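You operate a simulated robot arm through the tools that you are given. There is no shell and no other tool. Be economical: measure what you need, move in short steps, check, and stop when the job is done.

You run a simulated robot arm. Do the job below in one go: nothing can be reset, and whatever is moved stays where it is left.

## Task
Dye the beaker of clear water with one 10 ml dose, then rock it till even.
Fine: park the nozzle arm; speed 2; stop the mixer, the beaker stays on the plate. Set down upright: what you pick out. Where these are worked on the way, their far stop is far enough and under half their travel is too little: nozzle arm.
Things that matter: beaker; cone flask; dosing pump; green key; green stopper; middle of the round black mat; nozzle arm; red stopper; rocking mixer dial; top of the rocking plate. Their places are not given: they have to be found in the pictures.

It is judged by the outcome, as a careful person would: the job done as asked, and still so three seconds after it is handed in. It fails if anything else is knocked over, pushed out of place, dropped, spilled or broken.

## Robot
A 7-joint arm with a two-finger parallel gripper, fixed in place. Base frame: the origin is at the foot of the arm, x ahead of it, y to its left, z up; the work surface is at about z = 850. Readings come in mm, rad, newtons and seconds.
With the tool pointing down near the work surface it reaches from about 300 to 700 mm from the base axis. Its first joint turns from -1.152 to 1.152 rad. Payload 1.57 kg.
The TCP is the grasp point between the finger pads, 30 mm short of the fingertips. In the tool frame z runs along the fingers and y along their closing line. Largest opening 110 mm; finger width 24, thickness 12; the body of the gripper, 48 by 112 mm, starts 78 mm behind the TCP.
Orientation is that of the tool frame in the base frame, as a unit quaternion [w, x, y, z]. With the fingers straight down and closing along the base's y, the tool's x points along the base's -x, its y along +y and its z along -z.

## Interface
- The arm moves only by the tool nudge_tool. Its argument "motion" is a list of rows, each an object of numbers (a shift or turn left out is 0, a gripper value left out holds the last): "tx", "ty", "tz": the shift along the base's x, y, z in units of 400 mm (1.0 is 400 mm); "wx", "wy", "wz": the turn, a rotation vector about the base's x, y, z in units of 90 degrees (1.0 is 90 degrees); "gripper": the gripper command, from -1 (fully open) to 1 (shut), values between in proportion. In form: [{"tx": .., "ty": .., "tz": .., "wx": .., "wy": .., "wz": .., "gripper": ..}, ...]. A call has 1 to 20 rows; each row is the pose to reach, as a shift and turn from the pose commanded when the call began. A call with a number of a shift or a turn outside -1 to 1 is refused whole. Rows are played at 5 a second. More than 50 mm and 0.15 rad between two rows, or a gripper value outside its range, and nothing of the call is played. Where a pose cannot be reached the arm comes as near as it can. A force on the tool above 70 N (or 10 N above the force at the start of the call, whichever is more), or a blocked arm, ends the call early, and 0.2 s more pass. Each finger travels about 108 mm/s and halts on what it meets, pressing with about 21 N; the grip force reading is that of the motor and also rises with nothing between the fingers. The clock runs only during rows and for 0.2 s after the last one: add rows that repeat a pose to give the fingers time. It gives the time, the measured TCP pose, the force on the tool (base axes), the opening and the grip force at its end, in the units of the frame above (readings bear some noise), with the torque about the TCP (base axes, N m) and any sound that the robot's microphone picked up.
- Cameras (640 x 400 px; columns grow to the right, rows downward): "scene" is fixed at [158.5, -388.4, 1400.2]; the picture's right is [0.83, -0.56, 0.00], its down [-0.34, -0.50, -0.80] and it looks along [0.44, 0.66, -0.61] (base axes); focal length 254 px, centre (320, 200). "wrist" rides on the gripper at [70, 16, -141] in the tool frame; the picture's right is [-0.23, 0.97, 0.00], its down [-0.86, -0.20, -0.48] and it looks along [-0.47, -0.11, 0.88] (tool axes); focal length 222 px, centre (320, 200).
- capture(camera): a new picture of that camera. It takes no simulated time.
- pixel_to_xyz(camera, pixels): for up to 12 pixels [column, row] of the newest picture of that camera ("zoom" is the newest enlarged one), the place [x, y, z] in the base frame of the surface seen there, good to about 3 mm. It takes no simulated time.
- zoom(camera, box): a new picture of the part [left, top, right, bottom] of that camera's present view, enlarged. It takes no simulated time.
- close_job(): hands the job in; it is judged then, once.

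Work in short steps. Measure before you move; look again where a grasp or a placing could have gone wrong, and mend it. You have 80 turns and 38 pictures in all, those below and enlarged ones among them. Open the gripper and draw the arm clear of the work before you hand the job in, unless the task says otherwise; then end with one line.

The tools are called after ">>>" as a command line: name --argument value ..., lists and objects as JSON in quotes. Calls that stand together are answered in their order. nudge_tool: Moves the arm, as the interface text tells. Its arguments: {"type":"object","properties":{"motion":{"type":"array","items":{"type":"object","properties":{"tx":{"type":"number"},"ty":{"type":"number"},"tz":{"type":"number"},"wx":{"type":"number"},"wy":{"type":"number"},"wz":{"type":"number"},"gripper":{"type":"number"}}}}},"required":["motion"]} The other tools are called the same way: capture (camera) takes a picture; pixel_to_xyz (camera, pixels) gives the place of the surface under pixels of a picture; zoom (camera, box) takes an enlarged picture of a part of a camera's view; close_job () hands the job in.

At the start:

```text
clock: 0.0
tcp_pos: [374.8, 196.1, 1240.6]
orientation: [-0.001, 0.0, 1.0, 0.0]
ft_force: [0.5, -0.8, -1.3]
ft_torque: [0.0, -0.02, -0.02]
finger_gap: 109.8
grip_force: 0.1
```

scene: 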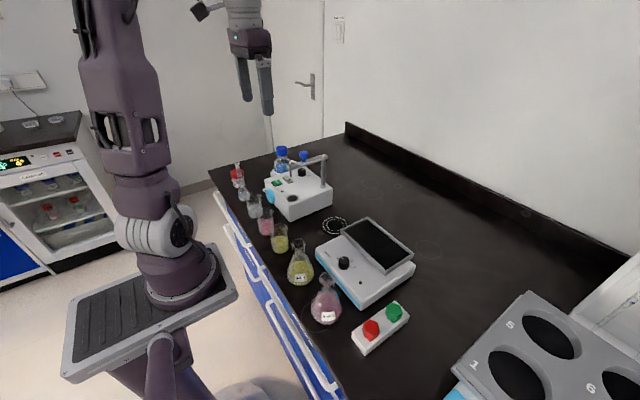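
wrist: 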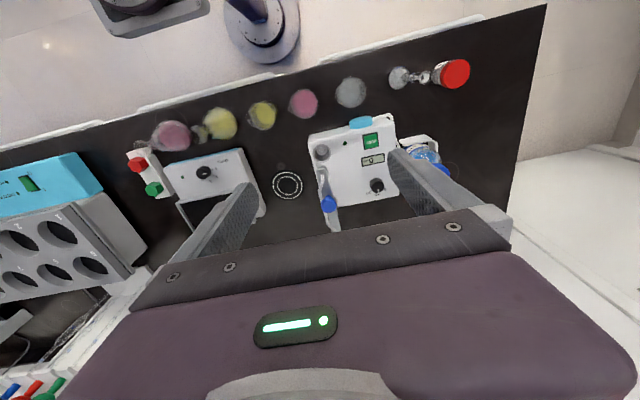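

I'll start by enlarging the areas with the pump, mixer and vessels to identify each part.

>>> zoom --camera "scene" --box '[220, 140, 350, 260]'

>>> zoom --camera "scene" --box '[270, 210, 430, 360]'

>>> zoom --camera "wrist" --box '[110, 50, 490, 240]'

```text
3.33 times, centred on (285, 200) of scene
```

zoom: 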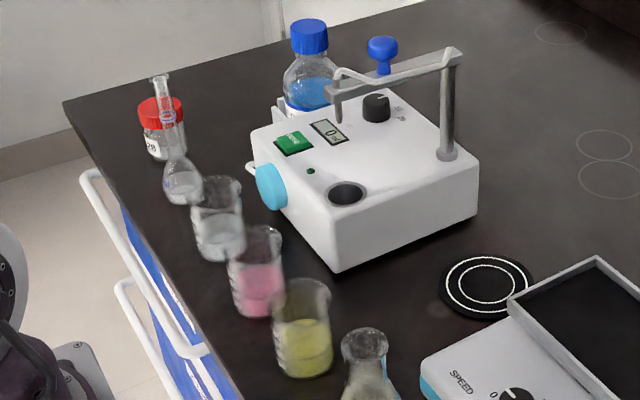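

```text
2.67 times, centred on (350, 285) of scene
```

zoom: 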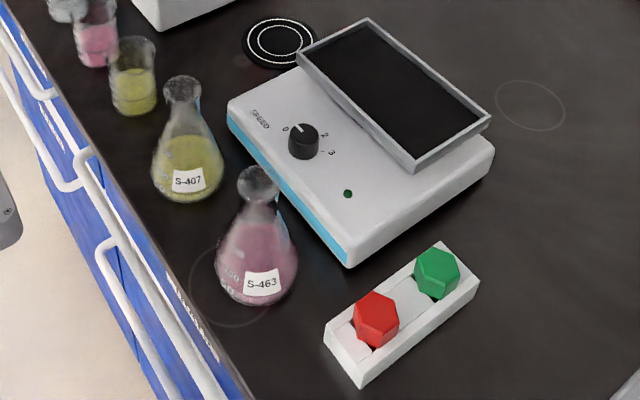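

```text
1.68 times, centred on (300, 145) of wrist
```

zoom: 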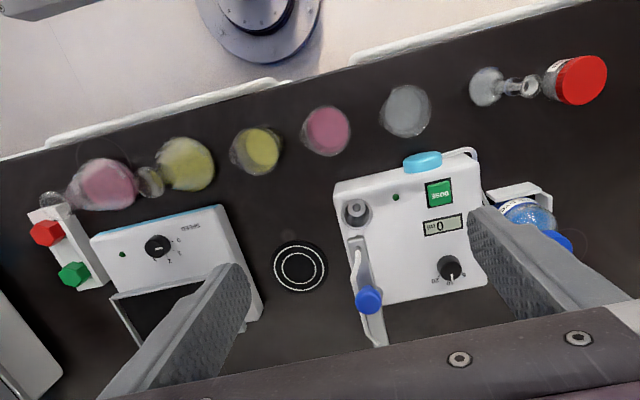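

The clear beaker is at about scene (254,206), the pump at (298,195), the mat at (334,226) and the mixer at (365,260). I'll zoom on the pump for its details and measure the mixer and mat from the scene.

>>> zoom --camera "scene" --box '[255, 142, 345, 222]'

>>> zoom --camera "wrist" --box '[295, 105, 415, 240]'

>>> pixel_to_xyz --camera "scene" --pixels '[[334, 226], [343, 263], [343, 257], [365, 218], [410, 257], [380, 268], [320, 240], [361, 303], [376, 243], [347, 237], [412, 270]]'

>>> pixel_to_xyz --camera "wrist" --pixels '[[371, 140], [374, 160], [377, 185], [321, 152], [328, 203], [323, 175], [352, 92], [287, 186], [360, 123], [205, 172], [408, 76], [330, 225]]'

```text
5.00 times, centred on (300, 182) of scene
```

zoom: 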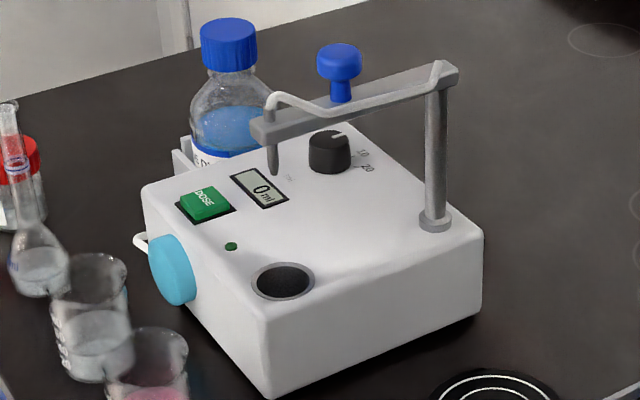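

```text
2.96 times, centred on (355, 172) of wrist
```

zoom: 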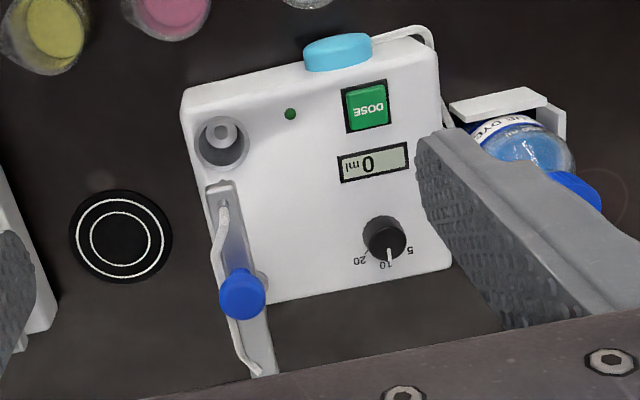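

```text
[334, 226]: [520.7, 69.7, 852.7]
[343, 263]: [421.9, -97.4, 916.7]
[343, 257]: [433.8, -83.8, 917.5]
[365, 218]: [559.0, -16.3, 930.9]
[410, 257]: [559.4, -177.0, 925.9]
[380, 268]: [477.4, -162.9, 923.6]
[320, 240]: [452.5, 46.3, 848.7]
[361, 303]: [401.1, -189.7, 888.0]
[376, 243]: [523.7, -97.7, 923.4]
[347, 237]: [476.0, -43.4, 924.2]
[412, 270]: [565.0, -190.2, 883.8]
```

```text
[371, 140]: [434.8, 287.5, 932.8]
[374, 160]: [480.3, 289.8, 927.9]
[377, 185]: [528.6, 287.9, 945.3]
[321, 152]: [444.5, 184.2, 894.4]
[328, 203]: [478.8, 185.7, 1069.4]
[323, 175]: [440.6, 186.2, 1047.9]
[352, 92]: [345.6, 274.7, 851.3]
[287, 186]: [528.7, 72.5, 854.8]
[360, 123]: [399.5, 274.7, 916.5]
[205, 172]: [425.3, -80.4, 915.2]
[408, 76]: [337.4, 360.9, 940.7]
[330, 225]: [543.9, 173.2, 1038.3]
```

Pump selector already points to 10 and the nozzle is at the pump's waste cup (parked). Now I'll measure the clear beaker, its neighbours and the nozzle arm post.

>>> zoom --camera "scene" --box '[228, 160, 300, 240]'

```text
5.00 times, centred on (264, 200) of scene
```

zoom: 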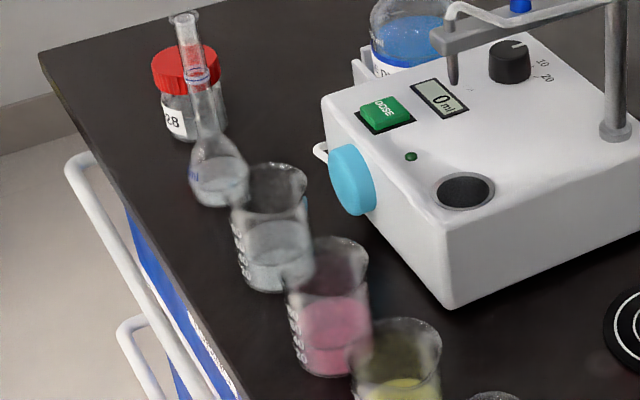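

>>> pixel_to_xyz --camera "zoom" --pixels '[[275, 255], [240, 215], [302, 180], [265, 167], [265, 290], [335, 335], [330, 370], [345, 240], [360, 185], [615, 130], [220, 185], [453, 78]]'

>>> pixel_to_xyz --camera "wrist" --pixels '[[352, 78], [338, 93], [366, 93], [352, 107], [304, 103], [317, 103], [304, 118], [400, 78], [262, 114], [360, 117], [355, 128], [345, 84]]'

```text
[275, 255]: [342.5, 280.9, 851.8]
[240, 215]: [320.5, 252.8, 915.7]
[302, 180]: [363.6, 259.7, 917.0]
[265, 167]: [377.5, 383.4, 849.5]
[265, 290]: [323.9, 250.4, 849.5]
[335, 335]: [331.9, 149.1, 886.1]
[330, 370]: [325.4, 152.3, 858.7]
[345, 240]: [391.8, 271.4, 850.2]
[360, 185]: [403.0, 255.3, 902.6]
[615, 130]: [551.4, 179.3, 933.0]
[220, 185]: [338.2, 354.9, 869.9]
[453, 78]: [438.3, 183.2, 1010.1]
```

```text
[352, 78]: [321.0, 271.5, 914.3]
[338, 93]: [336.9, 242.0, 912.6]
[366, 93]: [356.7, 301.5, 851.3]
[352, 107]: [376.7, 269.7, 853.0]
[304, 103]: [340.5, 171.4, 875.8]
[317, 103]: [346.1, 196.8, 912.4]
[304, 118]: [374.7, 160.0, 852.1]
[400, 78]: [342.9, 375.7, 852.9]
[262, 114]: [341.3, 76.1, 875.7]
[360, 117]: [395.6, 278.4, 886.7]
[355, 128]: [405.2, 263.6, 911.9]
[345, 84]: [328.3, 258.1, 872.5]
```

Beaker rim seems to be centred near (343,267) with its top at z≈917. I'll move the wrist camera closer to refine it.

>>> nudge_tool --motion '[{"tx": -0.0375, "ty": 0.0355, "tz": -0.095}, {"tx": -0.075, "ty": 0.071, "tz": -0.19}, {"tx": -0.1125, "ty": 0.1065, "tz": -0.285}, {"tx": -0.15, "ty": 0.142, "tz": -0.38}, {"tx": -0.1875, "ty": 0.1775, "tz": -0.475}, {"tx": -0.1875, "ty": 0.1775, "tz": -0.475}]'

>>> capture --camera "wrist"

```text
clock: 1.4
tcp_pos: [299.0, 267.9, 1050.1]
orientation: [0.0, 0.0, 1.0, 0.001]
ft_force: [-0.3, 0.8, 0.3]
ft_torque: [-0.02, 0.0, -0.03]
finger_gap: 110.0
grip_force: 0.0
```

```text
29 pictures are left
```

wrist: 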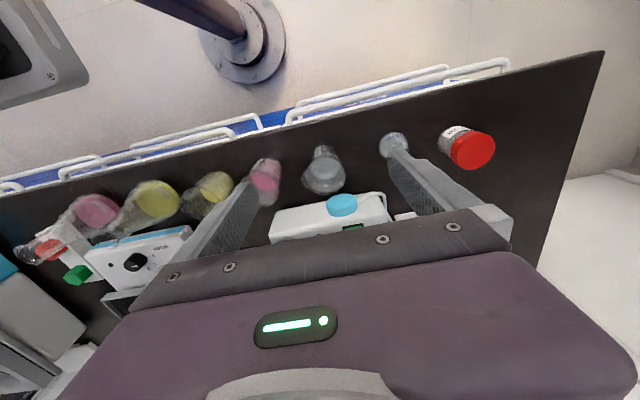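

The beaker is at (323,170). I'll measure its outline.

>>> zoom --camera "wrist" --box '[230, 120, 430, 245]'

```text
3.20 times, centred on (330, 182) of wrist
```

zoom: 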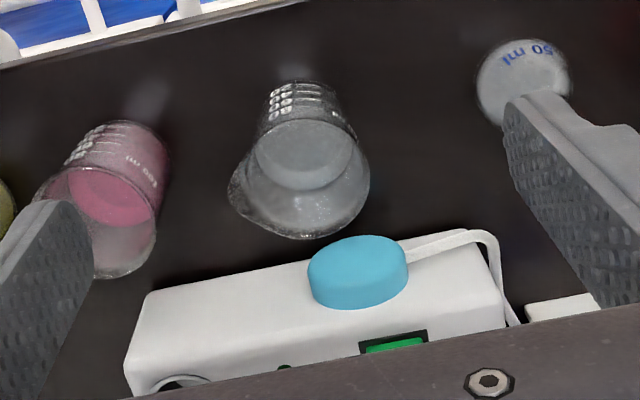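

>>> pixel_to_xyz --camera "zoom" --pixels '[[305, 155], [305, 237], [366, 190], [232, 195], [262, 128], [353, 135], [310, 84], [300, 165], [350, 300], [315, 270], [568, 80], [160, 170]]'

```text
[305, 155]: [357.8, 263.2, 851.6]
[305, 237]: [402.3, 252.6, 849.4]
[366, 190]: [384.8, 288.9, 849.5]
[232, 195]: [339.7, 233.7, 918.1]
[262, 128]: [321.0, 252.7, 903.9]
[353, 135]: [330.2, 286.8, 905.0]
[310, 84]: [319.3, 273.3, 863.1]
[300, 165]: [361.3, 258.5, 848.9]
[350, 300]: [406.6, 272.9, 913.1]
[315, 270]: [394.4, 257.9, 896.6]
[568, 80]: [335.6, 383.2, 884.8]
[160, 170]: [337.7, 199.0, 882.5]
```

Beaker axis is ≈(343,265), radius ≈25, spout facing −y. I'll grasp along the diagonal (turn −45°) to miss the spout, pink beaker and pump knob. First I'll line up above it.

>>> nudge_tool --motion '[{"tx": 0.02, "ty": 0, "tz": -0.02, "wz": -0.084, "gripper": -0.3}, {"tx": 0.04, "ty": 0, "tz": -0.04, "wz": -0.167}, {"tx": 0.06, "ty": 0, "tz": -0.06, "wz": -0.25}, {"tx": 0.08, "ty": -0.003, "tz": -0.08, "wz": -0.334}, {"tx": 0.1, "ty": -0.006, "tz": -0.1, "wz": -0.417}, {"tx": 0.11, "ty": -0.006, "tz": -0.15, "wz": -0.5}, {"tx": 0.11, "ty": -0.006, "tz": -0.15, "wz": -0.5}]'

>>> zoom --camera "wrist" --box '[160, 80, 480, 280]'

>>> zoom --camera "scene" --box '[200, 110, 330, 230]'

```text
clock: 3.0
tcp_pos: [342.9, 265.0, 990.6]
orientation: [0.0, 0.383, 0.924, 0.0]
ft_force: [-0.4, 0.3, 0.3]
ft_torque: [0.0, 0.02, -0.01]
finger_gap: 71.4
grip_force: 0.1
```

```text
2.00 times, centred on (320, 180) of wrist
```

zoom: 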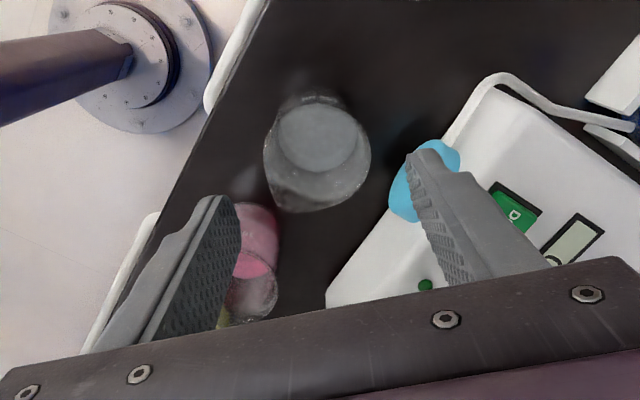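

```text
3.33 times, centred on (265, 170) of scene
```

zoom: 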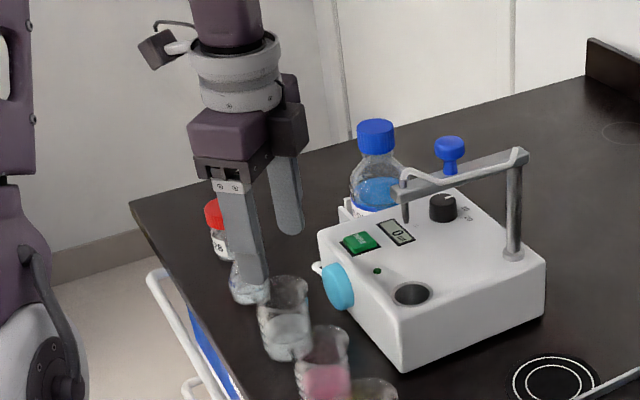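

The view confirms the beaker is centred under the gripper (rim centre at zoom (318,160) maps within 2 mm). Lowering to z≈890.

>>> nudge_tool --motion '[{"tz": -0.06}, {"tz": -0.12}, {"tz": -0.18}, {"tz": -0.22}, {"tz": -0.252}, {"tz": -0.252}]'

>>> zoom --camera "scene" --box '[210, 150, 310, 230]'

```text
clock: 4.4
tcp_pos: [343.0, 264.7, 888.4]
orientation: [-0.001, 0.383, 0.924, 0.0]
ft_force: [-0.1, -0.4, 0.3]
ft_torque: [-0.05, 0.01, -0.02]
finger_gap: 71.2
grip_force: 0.0
```

```text
5.00 times, centred on (260, 190) of scene
```

zoom: 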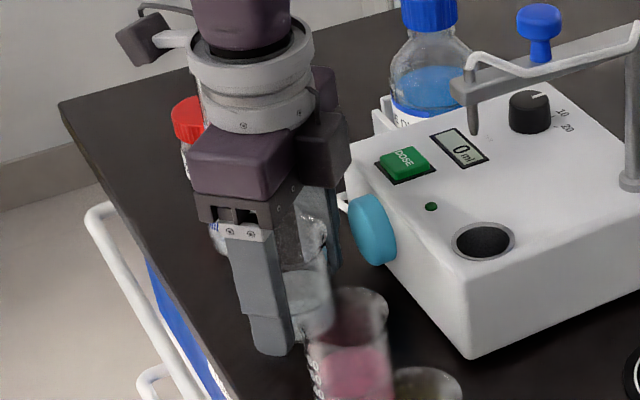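

The fingers straddle the beaker. Closing now.

>>> nudge_tool --motion '[{"gripper": -0.1}, {"gripper": 0.05}, {"gripper": 0.3}, {"gripper": 0.3}, {"gripper": 0.3}]'

```text
clock: 5.6
tcp_pos: [342.0, 263.9, 890.3]
orientation: [-0.001, 0.382, 0.924, 0.0]
ft_force: [0.1, 0.4, -0.6]
ft_torque: [-0.02, 0.0, 0.02]
finger_gap: 48.7
grip_force: 20.6
```

Grip holds at 48.7 mm. Lifting straight up slowly.

>>> nudge_tool --motion '[{"tz": 0.02}, {"tz": 0.06}, {"tz": 0.11}, {"tz": 0.17}, {"tz": 0.23}, {"tz": 0.29}, {"tz": 0.34}, {"tz": 0.37}, {"tz": 0.38}, {"tz": 0.38}]'

>>> zoom --camera "scene" --box '[180, 80, 360, 230]'

```text
clock: 7.8
tcp_pos: [343.1, 263.8, 1041.2]
orientation: [0.0, 0.382, 0.924, 0.0]
ft_force: [-0.6, -0.4, -1.5]
ft_torque: [0.03, -0.01, 0.03]
finger_gap: 48.7
grip_force: 20.8
```

```text
2.67 times, centred on (270, 155) of scene
```

zoom: 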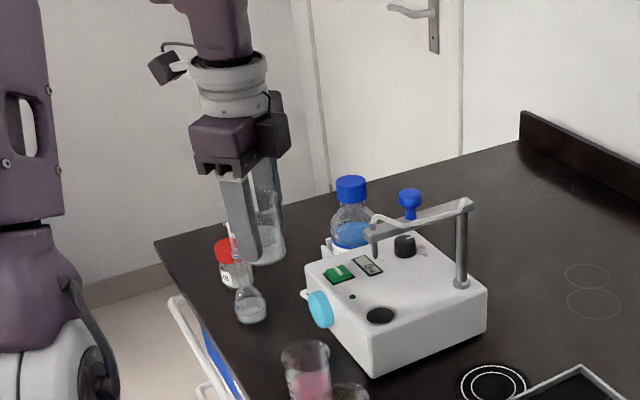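

Beaker is lifted and level. Carrying it along −y at constant x, turning back to 0°, clear of the nozzle arm.

>>> nudge_tool --motion '[{"ty": -0.02, "wz": 0.04}, {"ty": -0.06, "wz": 0.08}, {"ty": -0.11, "wz": 0.13}, {"ty": -0.16, "wz": 0.18}, {"ty": -0.21, "wz": 0.23}, {"ty": -0.26, "wz": 0.28}, {"ty": -0.31, "wz": 0.33}, {"ty": -0.36, "wz": 0.38}, {"ty": -0.41, "wz": 0.43}, {"ty": -0.45, "wz": 0.47}, {"ty": -0.475, "wz": 0.49}, {"ty": -0.485, "wz": 0.5}, {"ty": -0.485, "wz": 0.5}]'

>>> capture --camera "wrist"

```text
clock: 10.6
tcp_pos: [343.3, 71.2, 1041.8]
orientation: [0.001, 0.0, 1.0, 0.0]
ft_force: [0.6, 0.0, 0.4]
ft_torque: [0.03, 0.0, 0.02]
finger_gap: 48.9
grip_force: 21.3
```

```text
23 pictures are left
```

wrist: 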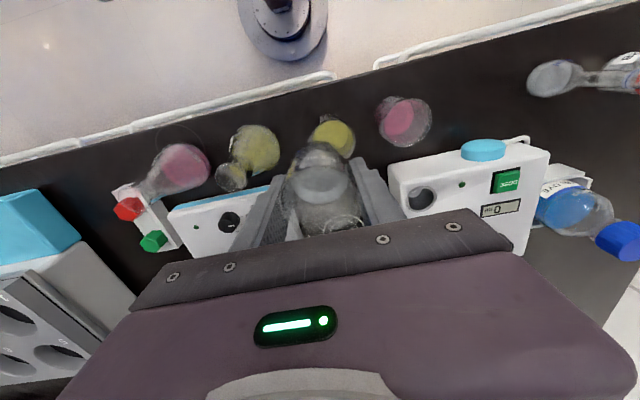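

The mat is hidden from the wrist; measure its outline in the scene camera.

>>> zoom --camera "scene" --box '[290, 190, 380, 260]'

```text
5.71 times, centred on (335, 225) of scene
```

zoom: 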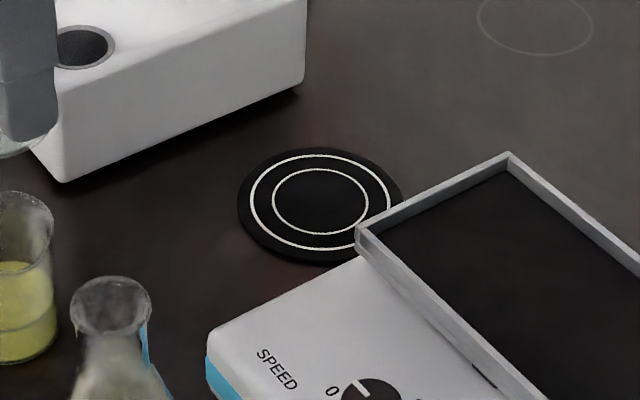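

>>> pixel_to_xyz --camera "zoom" --pixels '[[242, 205], [320, 150], [395, 180], [310, 258], [320, 202], [275, 202], [365, 202], [320, 171], [320, 233], [365, 240], [510, 155], [260, 110]]'

```text
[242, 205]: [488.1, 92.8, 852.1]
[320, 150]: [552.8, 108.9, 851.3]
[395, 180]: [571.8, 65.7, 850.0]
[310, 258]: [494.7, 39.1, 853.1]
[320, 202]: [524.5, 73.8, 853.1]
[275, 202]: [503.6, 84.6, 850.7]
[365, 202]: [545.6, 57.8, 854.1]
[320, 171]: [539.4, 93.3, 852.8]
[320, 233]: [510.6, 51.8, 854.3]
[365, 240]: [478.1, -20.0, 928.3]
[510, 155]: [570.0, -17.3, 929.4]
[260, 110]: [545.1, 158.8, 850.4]
```

Mat centre is (525,72,853). Moving out over it at carry height.

>>> nudge_tool --motion '[{"tx": 0.02}, {"tx": 0.06}, {"tx": 0.11}, {"tx": 0.17}, {"tx": 0.23}, {"tx": 0.29}, {"tx": 0.35}, {"tx": 0.4, "ty": 0.002}, {"tx": 0.435, "ty": 0.002}, {"tx": 0.4545, "ty": 0.002}, {"tx": 0.4545, "ty": 0.002}, {"tx": 0.4545, "ty": 0.002}]'

>>> capture --camera "scene"

```text
clock: 13.2
tcp_pos: [526.4, 71.0, 1042.0]
orientation: [0.0, 0.0, 1.0, 0.001]
ft_force: [0.3, -0.9, -0.8]
ft_torque: [-0.01, 0.0, 0.01]
finger_gap: 49.1
grip_force: 21.2
```

```text
21 pictures are left
```

scene: 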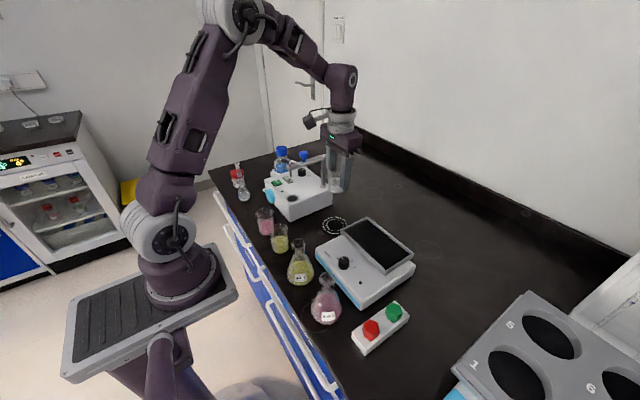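

Clear path. Lowering to just above the mat, then small steps to touch.

>>> nudge_tool --motion '[{"tz": -0.03}, {"tz": -0.08}, {"tz": -0.14}, {"tz": -0.2}, {"tz": -0.26}, {"tz": -0.31}, {"tz": -0.34}, {"tz": -0.358}, {"tz": -0.364}, {"tz": -0.368}, {"tz": -0.371}, {"tz": -0.371}]'

>>> zoom --camera "scene" --box '[280, 160, 400, 260]'

```text
clock: 15.8
tcp_pos: [524.5, 71.9, 893.1]
orientation: [0.0, 0.0, 1.0, 0.001]
ft_force: [3.1, -0.2, 1.9]
ft_torque: [-0.01, -0.19, 0.02]
finger_gap: 48.8
grip_force: 20.8
```

```text
4.00 times, centred on (340, 210) of scene
```

zoom: 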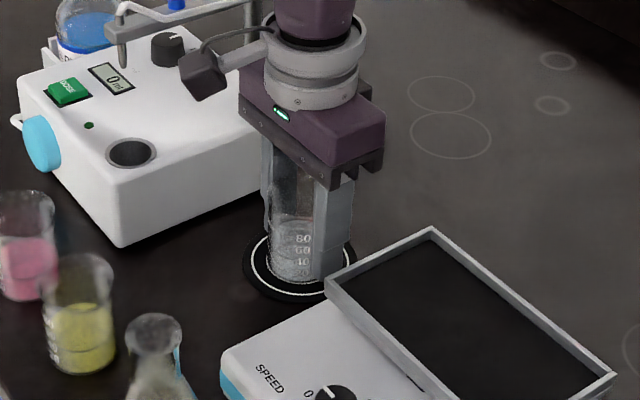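

The beaker touches the mat (contact force 2–3 N), standing in the rings. Opening and rising.

>>> nudge_tool --motion '[{"gripper": 0.0}, {"gripper": -0.15}, {"gripper": -0.3}, {"gripper": -0.3}, {"tz": 0.03}, {"tz": 0.1}, {"tz": 0.2}, {"tz": 0.3}, {"tz": 0.4}, {"tz": 0.5}, {"tz": 0.6}, {"tz": 0.6}]'

>>> zoom --camera "scene" --box '[260, 140, 400, 260]'

```text
clock: 18.4
tcp_pos: [525.9, 71.7, 1133.9]
orientation: [0.0, 0.0, 1.0, 0.0]
ft_force: [-0.3, -0.8, 0.1]
ft_torque: [0.02, -0.03, 0.0]
finger_gap: 71.4
grip_force: 0.1
```

```text
3.33 times, centred on (330, 200) of scene
```

zoom: 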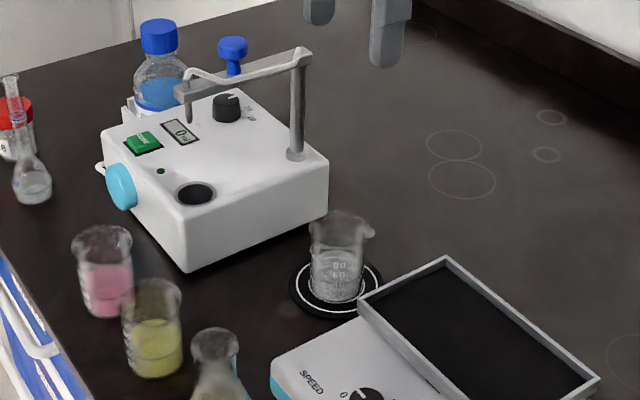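

Beaker stands centred on the mat. Next I'll bring the wrist camera to look at the nozzle arm's blue knob.

>>> nudge_tool --motion '[{"tz": 0.08}, {"tx": -0.05, "ty": 0.05, "tz": 0.165}, {"tx": -0.12, "ty": 0.12, "tz": 0.165}, {"tx": -0.19, "ty": 0.19, "tz": 0.165}, {"tx": -0.25, "ty": 0.26, "tz": 0.165}, {"tx": -0.31, "ty": 0.32, "tz": 0.165}, {"tx": -0.31, "ty": 0.32, "tz": 0.165}]'

>>> zoom --camera "wrist" --box '[200, 100, 440, 250]'

>>> zoom --camera "scene" --box '[280, 140, 350, 190]'

```text
clock: 20.0
tcp_pos: [401.3, 200.5, 1198.9]
orientation: [0.0, 0.0, 1.0, 0.0]
ft_force: [1.2, -0.1, -0.9]
ft_torque: [0.03, -0.05, 0.01]
finger_gap: 71.5
grip_force: 0.0
```

```text
2.67 times, centred on (320, 175) of wrist
```

zoom: 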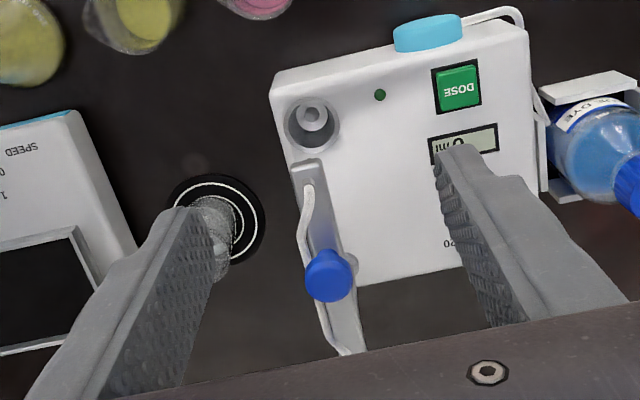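

```text
8.00 times, centred on (315, 165) of scene
```

zoom: 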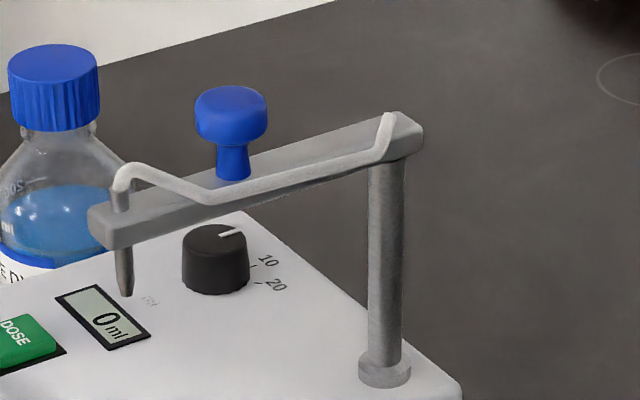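

Selector confirmed at 10. Measuring the blue knob, arm and nozzle.

>>> pixel_to_xyz --camera "zoom" --pixels '[[230, 92], [230, 130], [200, 110], [265, 110], [233, 170], [125, 285], [100, 215], [400, 120], [385, 365], [385, 300], [150, 180], [300, 180]]'

>>> pixel_to_xyz --camera "wrist" --pixels '[[323, 203], [315, 203], [332, 203], [323, 195], [323, 210], [317, 170], [313, 185], [325, 225], [329, 190], [373, 133], [322, 230]]'

```text
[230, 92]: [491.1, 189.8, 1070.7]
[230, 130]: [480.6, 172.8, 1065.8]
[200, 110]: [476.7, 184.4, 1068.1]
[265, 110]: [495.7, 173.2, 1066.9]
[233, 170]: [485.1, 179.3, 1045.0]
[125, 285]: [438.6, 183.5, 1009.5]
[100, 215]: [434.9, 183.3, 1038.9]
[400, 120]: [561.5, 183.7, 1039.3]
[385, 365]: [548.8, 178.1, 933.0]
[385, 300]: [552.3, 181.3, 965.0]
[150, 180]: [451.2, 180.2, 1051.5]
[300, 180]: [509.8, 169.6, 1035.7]
```

```text
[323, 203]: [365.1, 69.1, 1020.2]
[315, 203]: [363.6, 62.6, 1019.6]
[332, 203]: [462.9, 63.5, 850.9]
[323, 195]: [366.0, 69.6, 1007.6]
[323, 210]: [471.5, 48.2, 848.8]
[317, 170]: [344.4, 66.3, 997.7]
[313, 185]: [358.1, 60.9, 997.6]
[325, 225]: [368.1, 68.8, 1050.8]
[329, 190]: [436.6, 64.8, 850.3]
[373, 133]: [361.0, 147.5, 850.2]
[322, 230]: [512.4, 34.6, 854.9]
```

Scene and wrist estimates of the knob differ by a few mm; a fresh wrist picture will settle it.

>>> zoom --camera "wrist" --box '[290, 160, 360, 240]'

```text
5.00 times, centred on (325, 200) of wrist
```

zoom: 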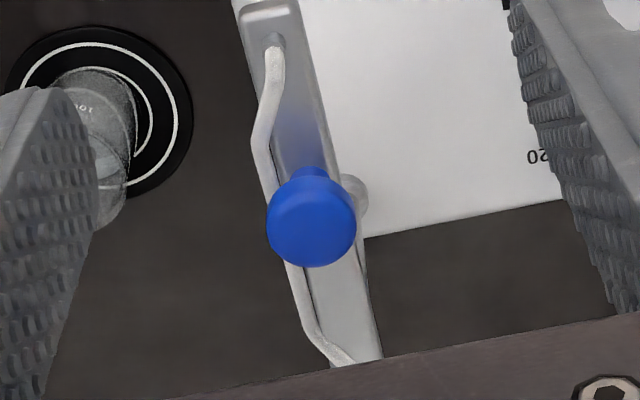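

>>> pixel_to_xyz --camera "zoom" --pixels '[[312, 220], [272, 222], [352, 222], [312, 185], [312, 260], [265, 150], [298, 60], [245, 60], [350, 330], [375, 340], [355, 190], [262, 170]]'

```text
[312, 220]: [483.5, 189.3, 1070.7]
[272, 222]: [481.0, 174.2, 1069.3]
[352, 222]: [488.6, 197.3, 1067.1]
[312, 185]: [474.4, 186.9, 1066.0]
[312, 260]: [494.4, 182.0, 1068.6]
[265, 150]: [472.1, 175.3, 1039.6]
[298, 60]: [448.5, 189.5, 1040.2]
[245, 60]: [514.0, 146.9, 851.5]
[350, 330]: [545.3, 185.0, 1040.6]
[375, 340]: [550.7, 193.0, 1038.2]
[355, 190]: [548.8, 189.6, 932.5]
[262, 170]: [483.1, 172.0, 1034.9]
```

Knob centre ≈(485,184), top 1070, arm post ≈(551,182). I'll straddle the knob with the fingertips above the arm and tube (TCP z 1080), then narrow to a loose cage.

>>> nudge_tool --motion '[{"tx": 0.08, "ty": -0.02}, {"tx": 0.16, "ty": -0.041}, {"tx": 0.209, "ty": -0.041, "tz": -0.03}, {"tx": 0.209, "ty": -0.041, "tz": -0.11}, {"tx": 0.209, "ty": -0.041, "tz": -0.19}, {"tx": 0.209, "ty": -0.041, "tz": -0.25}, {"tx": 0.209, "ty": -0.041, "tz": -0.285}, {"tx": 0.209, "ty": -0.041, "tz": -0.2975}, {"tx": 0.209, "ty": -0.041, "tz": -0.2975, "gripper": 0.2}, {"tx": 0.209, "ty": -0.041, "tz": -0.2975, "gripper": 0.4}, {"tx": 0.209, "ty": -0.041, "tz": -0.2975, "gripper": 0.51}, {"tx": 0.209, "ty": -0.041, "tz": -0.2975, "gripper": 0.51}]'

>>> zoom --camera "scene" --box '[270, 120, 370, 190]'

```text
clock: 22.6
tcp_pos: [484.2, 184.6, 1080.7]
orientation: [-0.001, 0.0, 1.0, -0.001]
ft_force: [0.6, 1.3, -0.3]
ft_torque: [-0.01, 0.02, -0.01]
finger_gap: 27.2
grip_force: 0.4
```

```text
5.71 times, centred on (320, 155) of scene
```

zoom: 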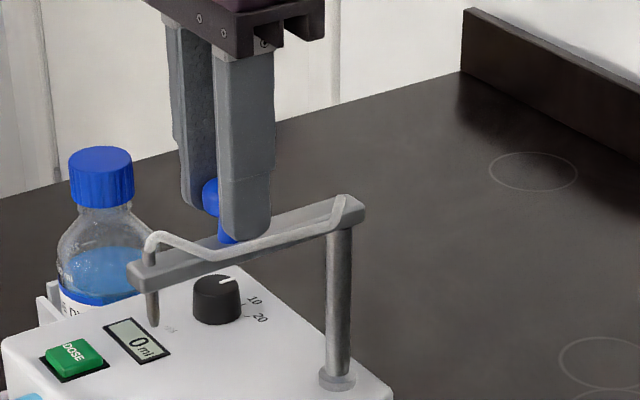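

The fingers cage the knob. Now swinging it about the post by ~78° toward the mat, turning the tool along.

>>> nudge_tool --motion '[{"tx": 0.0009, "ty": -0.023, "wz": 0.0889}, {"tx": 0.005, "ty": -0.0457, "wz": 0.1778}, {"tx": 0.0122, "ty": -0.0675, "wz": 0.2667}, {"tx": 0.0224, "ty": -0.0882, "wz": 0.3556}, {"tx": 0.0354, "ty": -0.1072, "wz": 0.4444}, {"tx": 0.0509, "ty": -0.1243, "wz": 0.5333}, {"tx": 0.0686, "ty": -0.139, "wz": 0.6222}, {"tx": 0.0882, "ty": -0.1511, "wz": 0.7111}, {"tx": 0.1093, "ty": -0.1604, "wz": 0.8}, {"tx": 0.1258, "ty": -0.1653, "wz": 0.8667}, {"tx": 0.1258, "ty": -0.1653, "wz": 0.8667}]'

>>> zoom --camera "scene" --box '[260, 130, 400, 250]'

```text
clock: 25.0
tcp_pos: [535.2, 116.4, 1080.7]
orientation: [0.0, -0.63, 0.777, 0.0]
ft_force: [1.2, 0.4, 0.4]
ft_torque: [-0.04, -0.03, 0.0]
finger_gap: 27.5
grip_force: 0.1
```

```text
3.33 times, centred on (330, 190) of scene
```

zoom: 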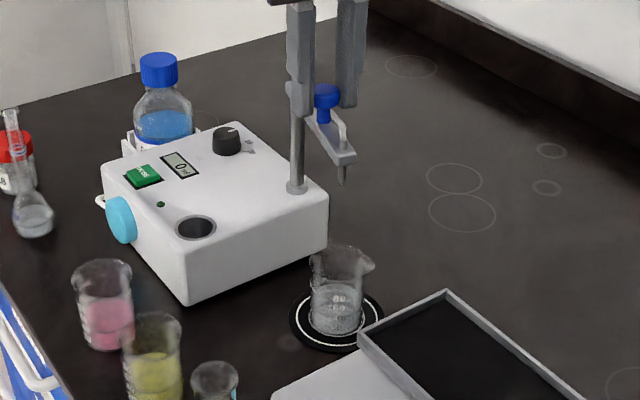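

The arm has swung; nozzle tip at zoom (342,182). I'll measure it against the beaker.

>>> pixel_to_xyz --camera "zoom" --pixels '[[343, 181], [342, 170], [348, 156], [340, 165], [325, 90], [313, 265], [372, 265], [338, 248], [335, 322], [345, 285]]'

```text
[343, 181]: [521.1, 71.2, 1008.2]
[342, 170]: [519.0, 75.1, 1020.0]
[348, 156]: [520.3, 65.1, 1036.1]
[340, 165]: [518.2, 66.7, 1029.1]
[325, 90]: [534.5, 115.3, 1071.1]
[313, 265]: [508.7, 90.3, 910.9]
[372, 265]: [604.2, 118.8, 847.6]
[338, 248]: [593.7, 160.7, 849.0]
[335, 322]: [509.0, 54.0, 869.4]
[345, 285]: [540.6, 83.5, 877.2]
```

Nozzle is at ≈(523,72), right over the beaker. Open and raise; also measure the green key and bottle height.

>>> pixel_to_xyz --camera "zoom" --pixels '[[143, 175], [125, 177], [162, 180], [143, 187], [140, 164], [150, 172], [158, 60], [205, 150], [110, 175]]'

>>> nudge_tool --motion '[{"gripper": 0.3}, {"gripper": 0.0}, {"gripper": 0.0}, {"tz": 0.05}, {"tz": 0.12}, {"tz": 0.2}, {"tz": 0.3, "wz": 0.0667}, {"tz": 0.3, "wz": 0.1333}, {"tz": 0.3, "wz": 0.1333}]'

```text
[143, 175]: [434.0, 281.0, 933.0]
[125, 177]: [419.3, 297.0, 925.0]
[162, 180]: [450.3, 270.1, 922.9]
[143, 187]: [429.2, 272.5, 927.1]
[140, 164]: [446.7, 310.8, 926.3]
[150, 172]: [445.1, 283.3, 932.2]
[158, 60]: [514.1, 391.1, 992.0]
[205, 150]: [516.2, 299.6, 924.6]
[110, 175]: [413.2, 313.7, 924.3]
```

```text
clock: 27.0
tcp_pos: [534.2, 116.6, 1199.4]
orientation: [-0.001, 0.708, -0.706, 0.0]
ft_force: [-0.8, -0.6, 0.7]
ft_torque: [0.01, 0.02, 0.01]
finger_gap: 55.0
grip_force: 0.0
```

Key top is at ≈(435.5,286.5,933). Moving over it with closed fingers, to 12 mm above.

>>> nudge_tool --motion '[{"tx": -0.05, "ty": 0.085, "gripper": 1}, {"tx": -0.1, "ty": 0.17}, {"tx": -0.15, "ty": 0.255}, {"tx": -0.2, "ty": 0.34}, {"tx": -0.2468, "ty": 0.4248}, {"tx": -0.2468, "ty": 0.4248, "tz": -0.1}, {"tx": -0.2468, "ty": 0.4248, "tz": -0.22}, {"tx": -0.2468, "ty": 0.4248, "tz": -0.34}, {"tx": -0.2468, "ty": 0.4248, "tz": -0.45}, {"tx": -0.2468, "ty": 0.4248, "tz": -0.53}, {"tx": -0.2468, "ty": 0.4248, "tz": -0.56}, {"tx": -0.2468, "ty": 0.4248, "tz": -0.56}]'

>>> zoom --camera "scene" --box '[255, 130, 375, 240]'

```text
clock: 29.6
tcp_pos: [435.8, 288.4, 974.5]
orientation: [-0.001, 0.707, -0.707, 0.0]
ft_force: [0.6, 0.1, 0.0]
ft_torque: [-0.03, 0.04, 0.01]
finger_gap: 0.0
grip_force: 21.2
```

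```text
3.64 times, centred on (315, 185) of scene
```

zoom: 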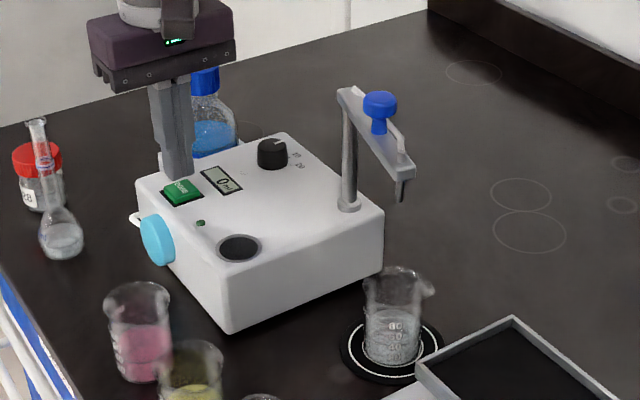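

Fingertips hang just above the DOSE key. Pressing down in small steps.

>>> nudge_tool --motion '[{"tz": -0.02, "ty": -0.003}, {"tz": -0.028, "ty": -0.003}, {"tz": -0.033, "ty": -0.003}, {"tz": -0.037, "ty": -0.003}]'

```text
clock: 30.6
tcp_pos: [436.0, 285.9, 962.2]
orientation: [0.0, 0.707, -0.707, 0.001]
ft_force: [0.1, 0.2, 0.4]
ft_torque: [0.0, -0.01, 0.04]
finger_gap: 0.0
grip_force: 21.2
```

No contact yet (tip ≈932). Going on a few mm.

>>> nudge_tool --motion '[{"tz": -0.004}, {"tz": -0.008}, {"tz": -0.008}]'

```text
clock: 31.4
tcp_pos: [435.4, 285.6, 959.3]
orientation: [0.0, 0.707, -0.707, 0.0]
ft_force: [-0.7, -2.1, 3.3]
ft_torque: [-0.05, 0.01, 0.01]
finger_gap: 0.2
grip_force: 20.8
heard: click
```

A click was heard: the dose is triggered. Backing straight off and looking at display and beaker.

>>> nudge_tool --motion '[{"tz": 0.03}, {"tz": 0.1}, {"tz": 0.2}, {"tz": 0.32}, {"tz": 0.44}, {"tz": 0.56}, {"tz": 0.6}, {"tz": 0.6}, {"tz": 0.6}, {"tz": 0.6}]'

>>> zoom --camera "scene" --box '[270, 150, 370, 240]'

```text
clock: 33.6
tcp_pos: [436.7, 284.8, 1198.6]
orientation: [0.0, -0.707, 0.707, 0.0]
ft_force: [0.0, 0.0, -0.8]
ft_torque: [0.03, 0.04, 0.0]
finger_gap: 0.0
grip_force: 20.5
```

```text
4.44 times, centred on (320, 195) of scene
```

zoom: 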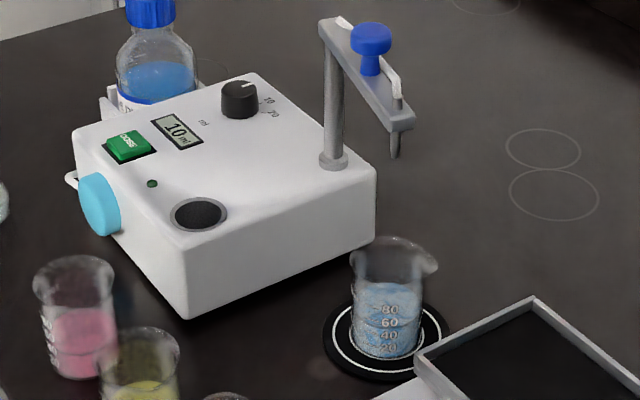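

Display reads 10 ml and the beaker has turned blue unevenly. Returning to the knob at (535,117) to park the arm.

>>> nudge_tool --motion '[{"tx": 0.05, "ty": -0.085, "gripper": 0.0}, {"tx": 0.1, "ty": -0.17}, {"tx": 0.15, "ty": -0.255}, {"tx": 0.2, "ty": -0.34, "wz": -0.0667}, {"tx": 0.2468, "ty": -0.4218, "wz": -0.1333}, {"tx": 0.2468, "ty": -0.4218, "tz": -0.08, "wz": -0.1333}, {"tx": 0.2468, "ty": -0.4218, "tz": -0.16, "wz": -0.1333}, {"tx": 0.2468, "ty": -0.4218, "tz": -0.24, "wz": -0.1333}, {"tx": 0.2468, "ty": -0.4218, "tz": -0.28, "wz": -0.1333}, {"tx": 0.2468, "ty": -0.4218, "tz": -0.295, "wz": -0.1333}, {"tx": 0.2468, "ty": -0.4218, "tz": -0.295, "wz": -0.1333, "gripper": 0.3}, {"tx": 0.2468, "ty": -0.4218, "tz": -0.295, "wz": -0.1333, "gripper": 0.51}, {"tx": 0.2468, "ty": -0.4218, "tz": -0.295, "wz": -0.1333, "gripper": 0.51}]'

```text
clock: 36.4
tcp_pos: [536.1, 116.5, 1079.9]
orientation: [0.0, -0.63, 0.777, 0.0]
ft_force: [-1.0, 0.0, 0.9]
ft_torque: [0.01, 0.01, -0.02]
finger_gap: 27.3
grip_force: 0.1
```

Knob caged again. Swinging the arm back through the reverse arc, slightly past to take up the slack.

>>> nudge_tool --motion '[{"tx": -0.0165, "ty": 0.0049, "wz": -0.0667}, {"tx": -0.0376, "ty": 0.0142, "wz": -0.1556}, {"tx": -0.0572, "ty": 0.0263, "wz": -0.2445}, {"tx": -0.0749, "ty": 0.041, "wz": -0.3334}, {"tx": -0.0904, "ty": 0.0581, "wz": -0.4223}, {"tx": -0.1034, "ty": 0.0771, "wz": -0.5111}, {"tx": -0.1136, "ty": 0.0978, "wz": -0.6}, {"tx": -0.1208, "ty": 0.1196, "wz": -0.6889}, {"tx": -0.1249, "ty": 0.1423, "wz": -0.7778}, {"tx": -0.1258, "ty": 0.1653, "wz": -0.8667}, {"tx": -0.1253, "ty": 0.1739, "wz": -0.9}, {"tx": -0.1253, "ty": 0.1739, "wz": -0.9}]'

>>> zoom --camera "scene" --box '[260, 130, 380, 240]'

```text
clock: 39.0
tcp_pos: [485.2, 186.5, 1080.7]
orientation: [0.001, 0.027, 1.0, 0.0]
ft_force: [0.1, -2.3, -0.8]
ft_torque: [-0.03, -0.03, 0.01]
finger_gap: 28.7
grip_force: 1.1
```

```text
3.64 times, centred on (320, 185) of scene
```

zoom: 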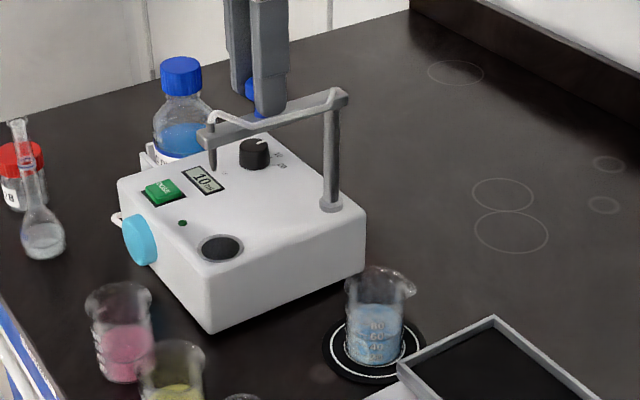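

Arm is back at its parked stop. Opening, rising, and going over the beaker on the mat.

>>> nudge_tool --motion '[{"gripper": 0.2}, {"gripper": -0.1}, {"gripper": -0.3}, {"tz": 0.08, "wz": 0.0333}, {"tz": 0.18, "wz": 0.0333}, {"tz": 0.28, "wz": 0.0333}, {"tx": 0.03, "ty": -0.09, "tz": 0.28, "wz": 0.0333}, {"tx": 0.06, "ty": -0.18, "tz": 0.28, "wz": 0.0333}, {"tx": 0.09, "ty": -0.25, "tz": 0.28, "wz": 0.0333}, {"tx": 0.099, "ty": -0.288, "tz": 0.25, "wz": 0.0333}, {"tx": 0.099, "ty": -0.288, "tz": 0.15, "wz": 0.0333}, {"tx": 0.099, "ty": -0.288, "tz": 0.05, "wz": 0.0333}, {"tx": 0.099, "ty": -0.288, "tz": -0.05, "wz": 0.0333}, {"tx": 0.099, "ty": -0.288, "tz": -0.12, "wz": 0.0333}, {"tx": 0.099, "ty": -0.288, "tz": -0.12, "wz": 0.0333}]'

>>> capture --camera "wrist"

```text
clock: 42.2
tcp_pos: [525.3, 72.7, 1031.1]
orientation: [0.0, 0.0, 1.0, 0.0]
ft_force: [0.9, 0.6, -0.8]
ft_torque: [0.02, 0.0, -0.02]
finger_gap: 71.3
grip_force: 0.1
```

```text
10 pictures are left
```

wrist: 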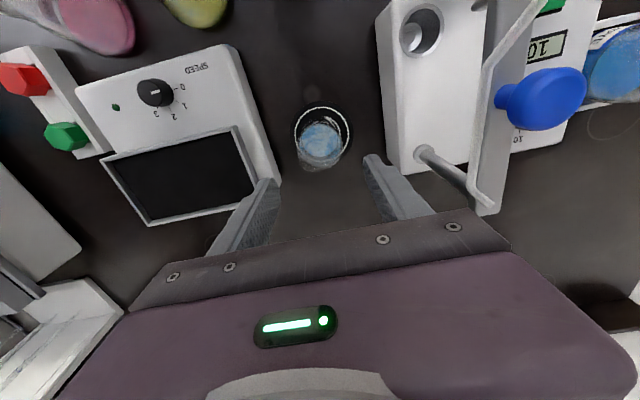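

Good view of mixer too: dial at (155,93), plate corners (103,160),(148,224),(258,192),(235,128). Measuring these, beaker at (322,140).

>>> pixel_to_xyz --camera "wrist" --pixels '[[104, 160], [148, 224], [255, 190], [234, 128], [183, 175], [155, 88], [142, 93], [172, 92], [155, 105], [184, 86], [120, 125], [322, 110]]'

>>> zoom --camera "wrist" --box '[95, 50, 275, 170]'

```text
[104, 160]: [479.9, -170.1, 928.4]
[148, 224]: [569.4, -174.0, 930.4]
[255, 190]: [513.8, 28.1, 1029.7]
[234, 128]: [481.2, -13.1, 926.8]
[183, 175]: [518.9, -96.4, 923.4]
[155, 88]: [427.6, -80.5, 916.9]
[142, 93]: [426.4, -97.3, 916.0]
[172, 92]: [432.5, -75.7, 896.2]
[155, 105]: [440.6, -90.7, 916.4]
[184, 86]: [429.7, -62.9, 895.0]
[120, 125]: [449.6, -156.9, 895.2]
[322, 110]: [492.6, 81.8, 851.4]
```

```text
3.33 times, centred on (185, 110) of wrist
```

zoom: 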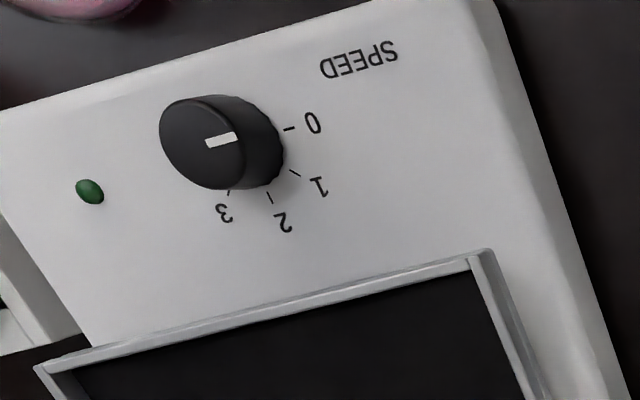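

Measuring the dial rim and tick marks in this enlarged view.

>>> pixel_to_xyz --camera "zoom" --pixels '[[289, 128], [296, 174], [269, 198], [229, 193], [163, 140], [205, 98], [238, 165], [205, 186], [240, 135], [207, 144], [203, 141], [175, 175]]'

```text
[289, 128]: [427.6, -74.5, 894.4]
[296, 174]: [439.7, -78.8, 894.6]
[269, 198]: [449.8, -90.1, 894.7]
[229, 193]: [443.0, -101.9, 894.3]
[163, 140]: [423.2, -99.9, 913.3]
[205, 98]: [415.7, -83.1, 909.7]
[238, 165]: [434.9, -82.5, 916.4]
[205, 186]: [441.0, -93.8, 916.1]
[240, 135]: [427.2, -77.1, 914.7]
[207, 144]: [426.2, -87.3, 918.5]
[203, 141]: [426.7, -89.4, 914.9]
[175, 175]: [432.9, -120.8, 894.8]
```

Tray spans x 480–570, y −173…−14 (centre ≈(525,−94), floor 923); dial ≈(427,−87), top 917, speed 2 lies −90° from 0. Now lowering on the beaker and gripping.

>>> nudge_tool --motion '[{"tz": -0.08}, {"tz": -0.16}, {"tz": -0.24}, {"tz": -0.3}, {"tz": -0.33}, {"tz": -0.345}, {"tz": -0.345}, {"tz": -0.345, "gripper": -0.1}, {"tz": -0.345, "gripper": 0.05}, {"tz": -0.345, "gripper": 0.3}, {"tz": -0.345, "gripper": 0.3}, {"tz": -0.345, "gripper": 0.3}]'

```text
clock: 44.8
tcp_pos: [525.1, 72.1, 894.1]
orientation: [0.001, 0.0, 1.0, 0.0]
ft_force: [0.3, 0.5, 0.8]
ft_torque: [0.04, 0.06, -0.02]
finger_gap: 49.1
grip_force: 20.4
```

Gripped (49.1 mm). Lifting 120 mm and carrying slowly over the plate.

>>> nudge_tool --motion '[{"tz": 0.02}, {"tz": 0.06}, {"tz": 0.12}, {"tz": 0.18}, {"tz": 0.24}, {"tz": 0.28}, {"tz": 0.3}, {"ty": -0.02, "tz": 0.3}, {"ty": -0.06, "tz": 0.3}, {"ty": -0.12, "tz": 0.3}, {"ty": -0.18, "tz": 0.3}, {"ty": -0.24, "tz": 0.3}, {"ty": -0.3, "tz": 0.3}, {"ty": -0.35, "tz": 0.3}, {"ty": -0.39, "tz": 0.3}, {"ty": -0.41, "tz": 0.3}, {"ty": -0.415, "tz": 0.3}, {"ty": -0.415, "tz": 0.3}]'

>>> zoom --camera "scene" --box '[300, 150, 440, 310]'

```text
clock: 48.6
tcp_pos: [525.5, -93.5, 1013.3]
orientation: [0.0, 0.0, 1.0, -0.001]
ft_force: [-0.6, 0.7, -1.3]
ft_torque: [0.01, 0.0, -0.03]
finger_gap: 48.8
grip_force: 21.0
```

```text
2.50 times, centred on (370, 230) of scene
```

zoom: 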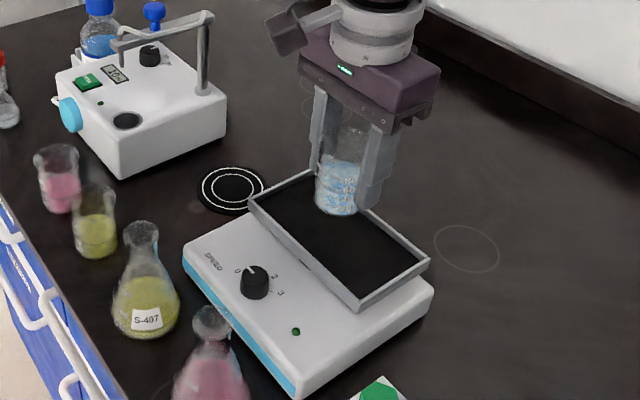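

Over the plate centre. Lowering gently until contact (expected TCP ≈964).

>>> nudge_tool --motion '[{"tz": -0.03}, {"tz": -0.07}, {"tz": -0.1}, {"tz": -0.112}, {"tz": -0.117}, {"tz": -0.12}, {"tz": -0.12}]'

```text
clock: 50.2
tcp_pos: [525.2, -95.2, 966.0]
orientation: [0.0, 0.0, 1.0, 0.0]
ft_force: [3.7, 1.5, 4.8]
ft_torque: [0.12, -0.21, -0.05]
finger_gap: 49.0
grip_force: 21.1
```

Contact felt (4.8 N up). Releasing and rising.

>>> nudge_tool --motion '[{"gripper": 0.0}, {"gripper": -0.15}, {"gripper": -0.3}, {"gripper": -0.3}, {"tz": 0.03}, {"tz": 0.1}, {"tz": 0.2}, {"tz": 0.3}, {"tz": 0.4}, {"tz": 0.4}]'

>>> zoom --camera "scene" --box '[310, 190, 430, 310]'

```text
clock: 52.4
tcp_pos: [524.4, -93.6, 1126.9]
orientation: [-0.001, 0.0, 1.0, 0.0]
ft_force: [0.0, 0.6, -0.2]
ft_torque: [-0.01, 0.03, 0.01]
finger_gap: 71.3
grip_force: 0.1
```

```text
3.33 times, centred on (370, 250) of scene
```

zoom: 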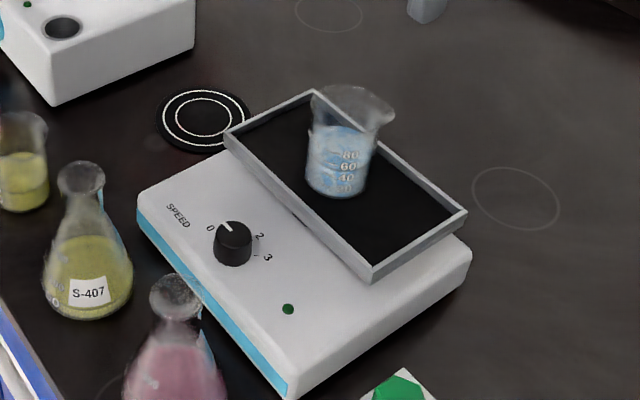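

Beaker stands upright on the plate. Checking dial label positions from this view too.

>>> pixel_to_xyz --camera "zoom" --pixels '[[210, 228], [260, 236], [268, 257], [233, 228], [216, 233], [250, 233], [232, 222], [233, 243], [224, 225], [178, 190], [82, 170], [175, 290]]'

```text
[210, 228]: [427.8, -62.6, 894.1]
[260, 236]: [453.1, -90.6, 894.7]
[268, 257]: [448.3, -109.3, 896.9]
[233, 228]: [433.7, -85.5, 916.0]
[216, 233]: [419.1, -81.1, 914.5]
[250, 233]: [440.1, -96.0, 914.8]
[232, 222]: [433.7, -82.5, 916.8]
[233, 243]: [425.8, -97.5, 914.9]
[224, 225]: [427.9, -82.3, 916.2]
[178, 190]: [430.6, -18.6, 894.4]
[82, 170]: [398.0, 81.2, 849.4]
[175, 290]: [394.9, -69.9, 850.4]
```

Labels: 0 at +y, 2 at +x, 3 at −45°; dial centre ≈(427.5,−88). Moving over the dial, turning the tool +45°, and down around it.

>>> nudge_tool --motion '[{"tx": -0.06, "ty": 0.004, "wz": 0.083, "gripper": 0.09}, {"tx": -0.12, "ty": 0.008, "wz": 0.167}, {"tx": -0.18, "ty": 0.012, "wz": 0.25}, {"tx": -0.2425, "ty": 0.015, "wz": 0.333}, {"tx": -0.2425, "ty": 0.015, "wz": 0.417}, {"tx": -0.2425, "ty": 0.015, "tz": -0.05, "wz": 0.5}, {"tx": -0.2425, "ty": 0.015, "tz": -0.15, "wz": 0.5}, {"tx": -0.2425, "ty": 0.015, "tz": -0.25, "wz": 0.5}, {"tx": -0.2425, "ty": 0.015, "tz": -0.34, "wz": 0.5}, {"tx": -0.2425, "ty": 0.015, "tz": -0.38, "wz": 0.5}, {"tx": -0.2425, "ty": 0.015, "tz": -0.38, "wz": 0.5}]'

>>> zoom --camera "wrist" --box '[200, 80, 440, 260]'

```text
clock: 54.8
tcp_pos: [428.9, -87.8, 973.7]
orientation: [0.0, -0.382, 0.924, 0.0]
ft_force: [0.6, -0.9, 0.0]
ft_torque: [-0.03, -0.01, 0.02]
finger_gap: 50.3
grip_force: 0.1
```

```text
2.22 times, centred on (320, 170) of wrist
```

zoom: 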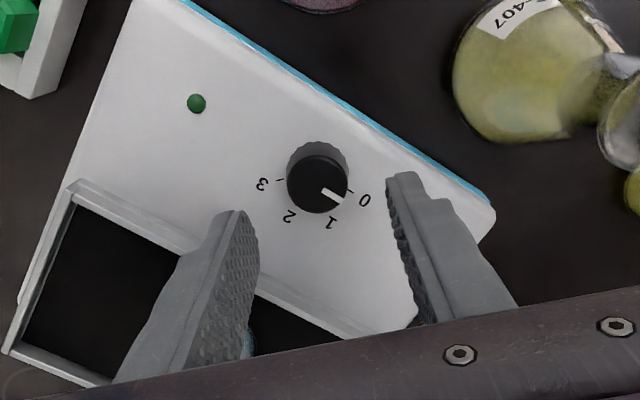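

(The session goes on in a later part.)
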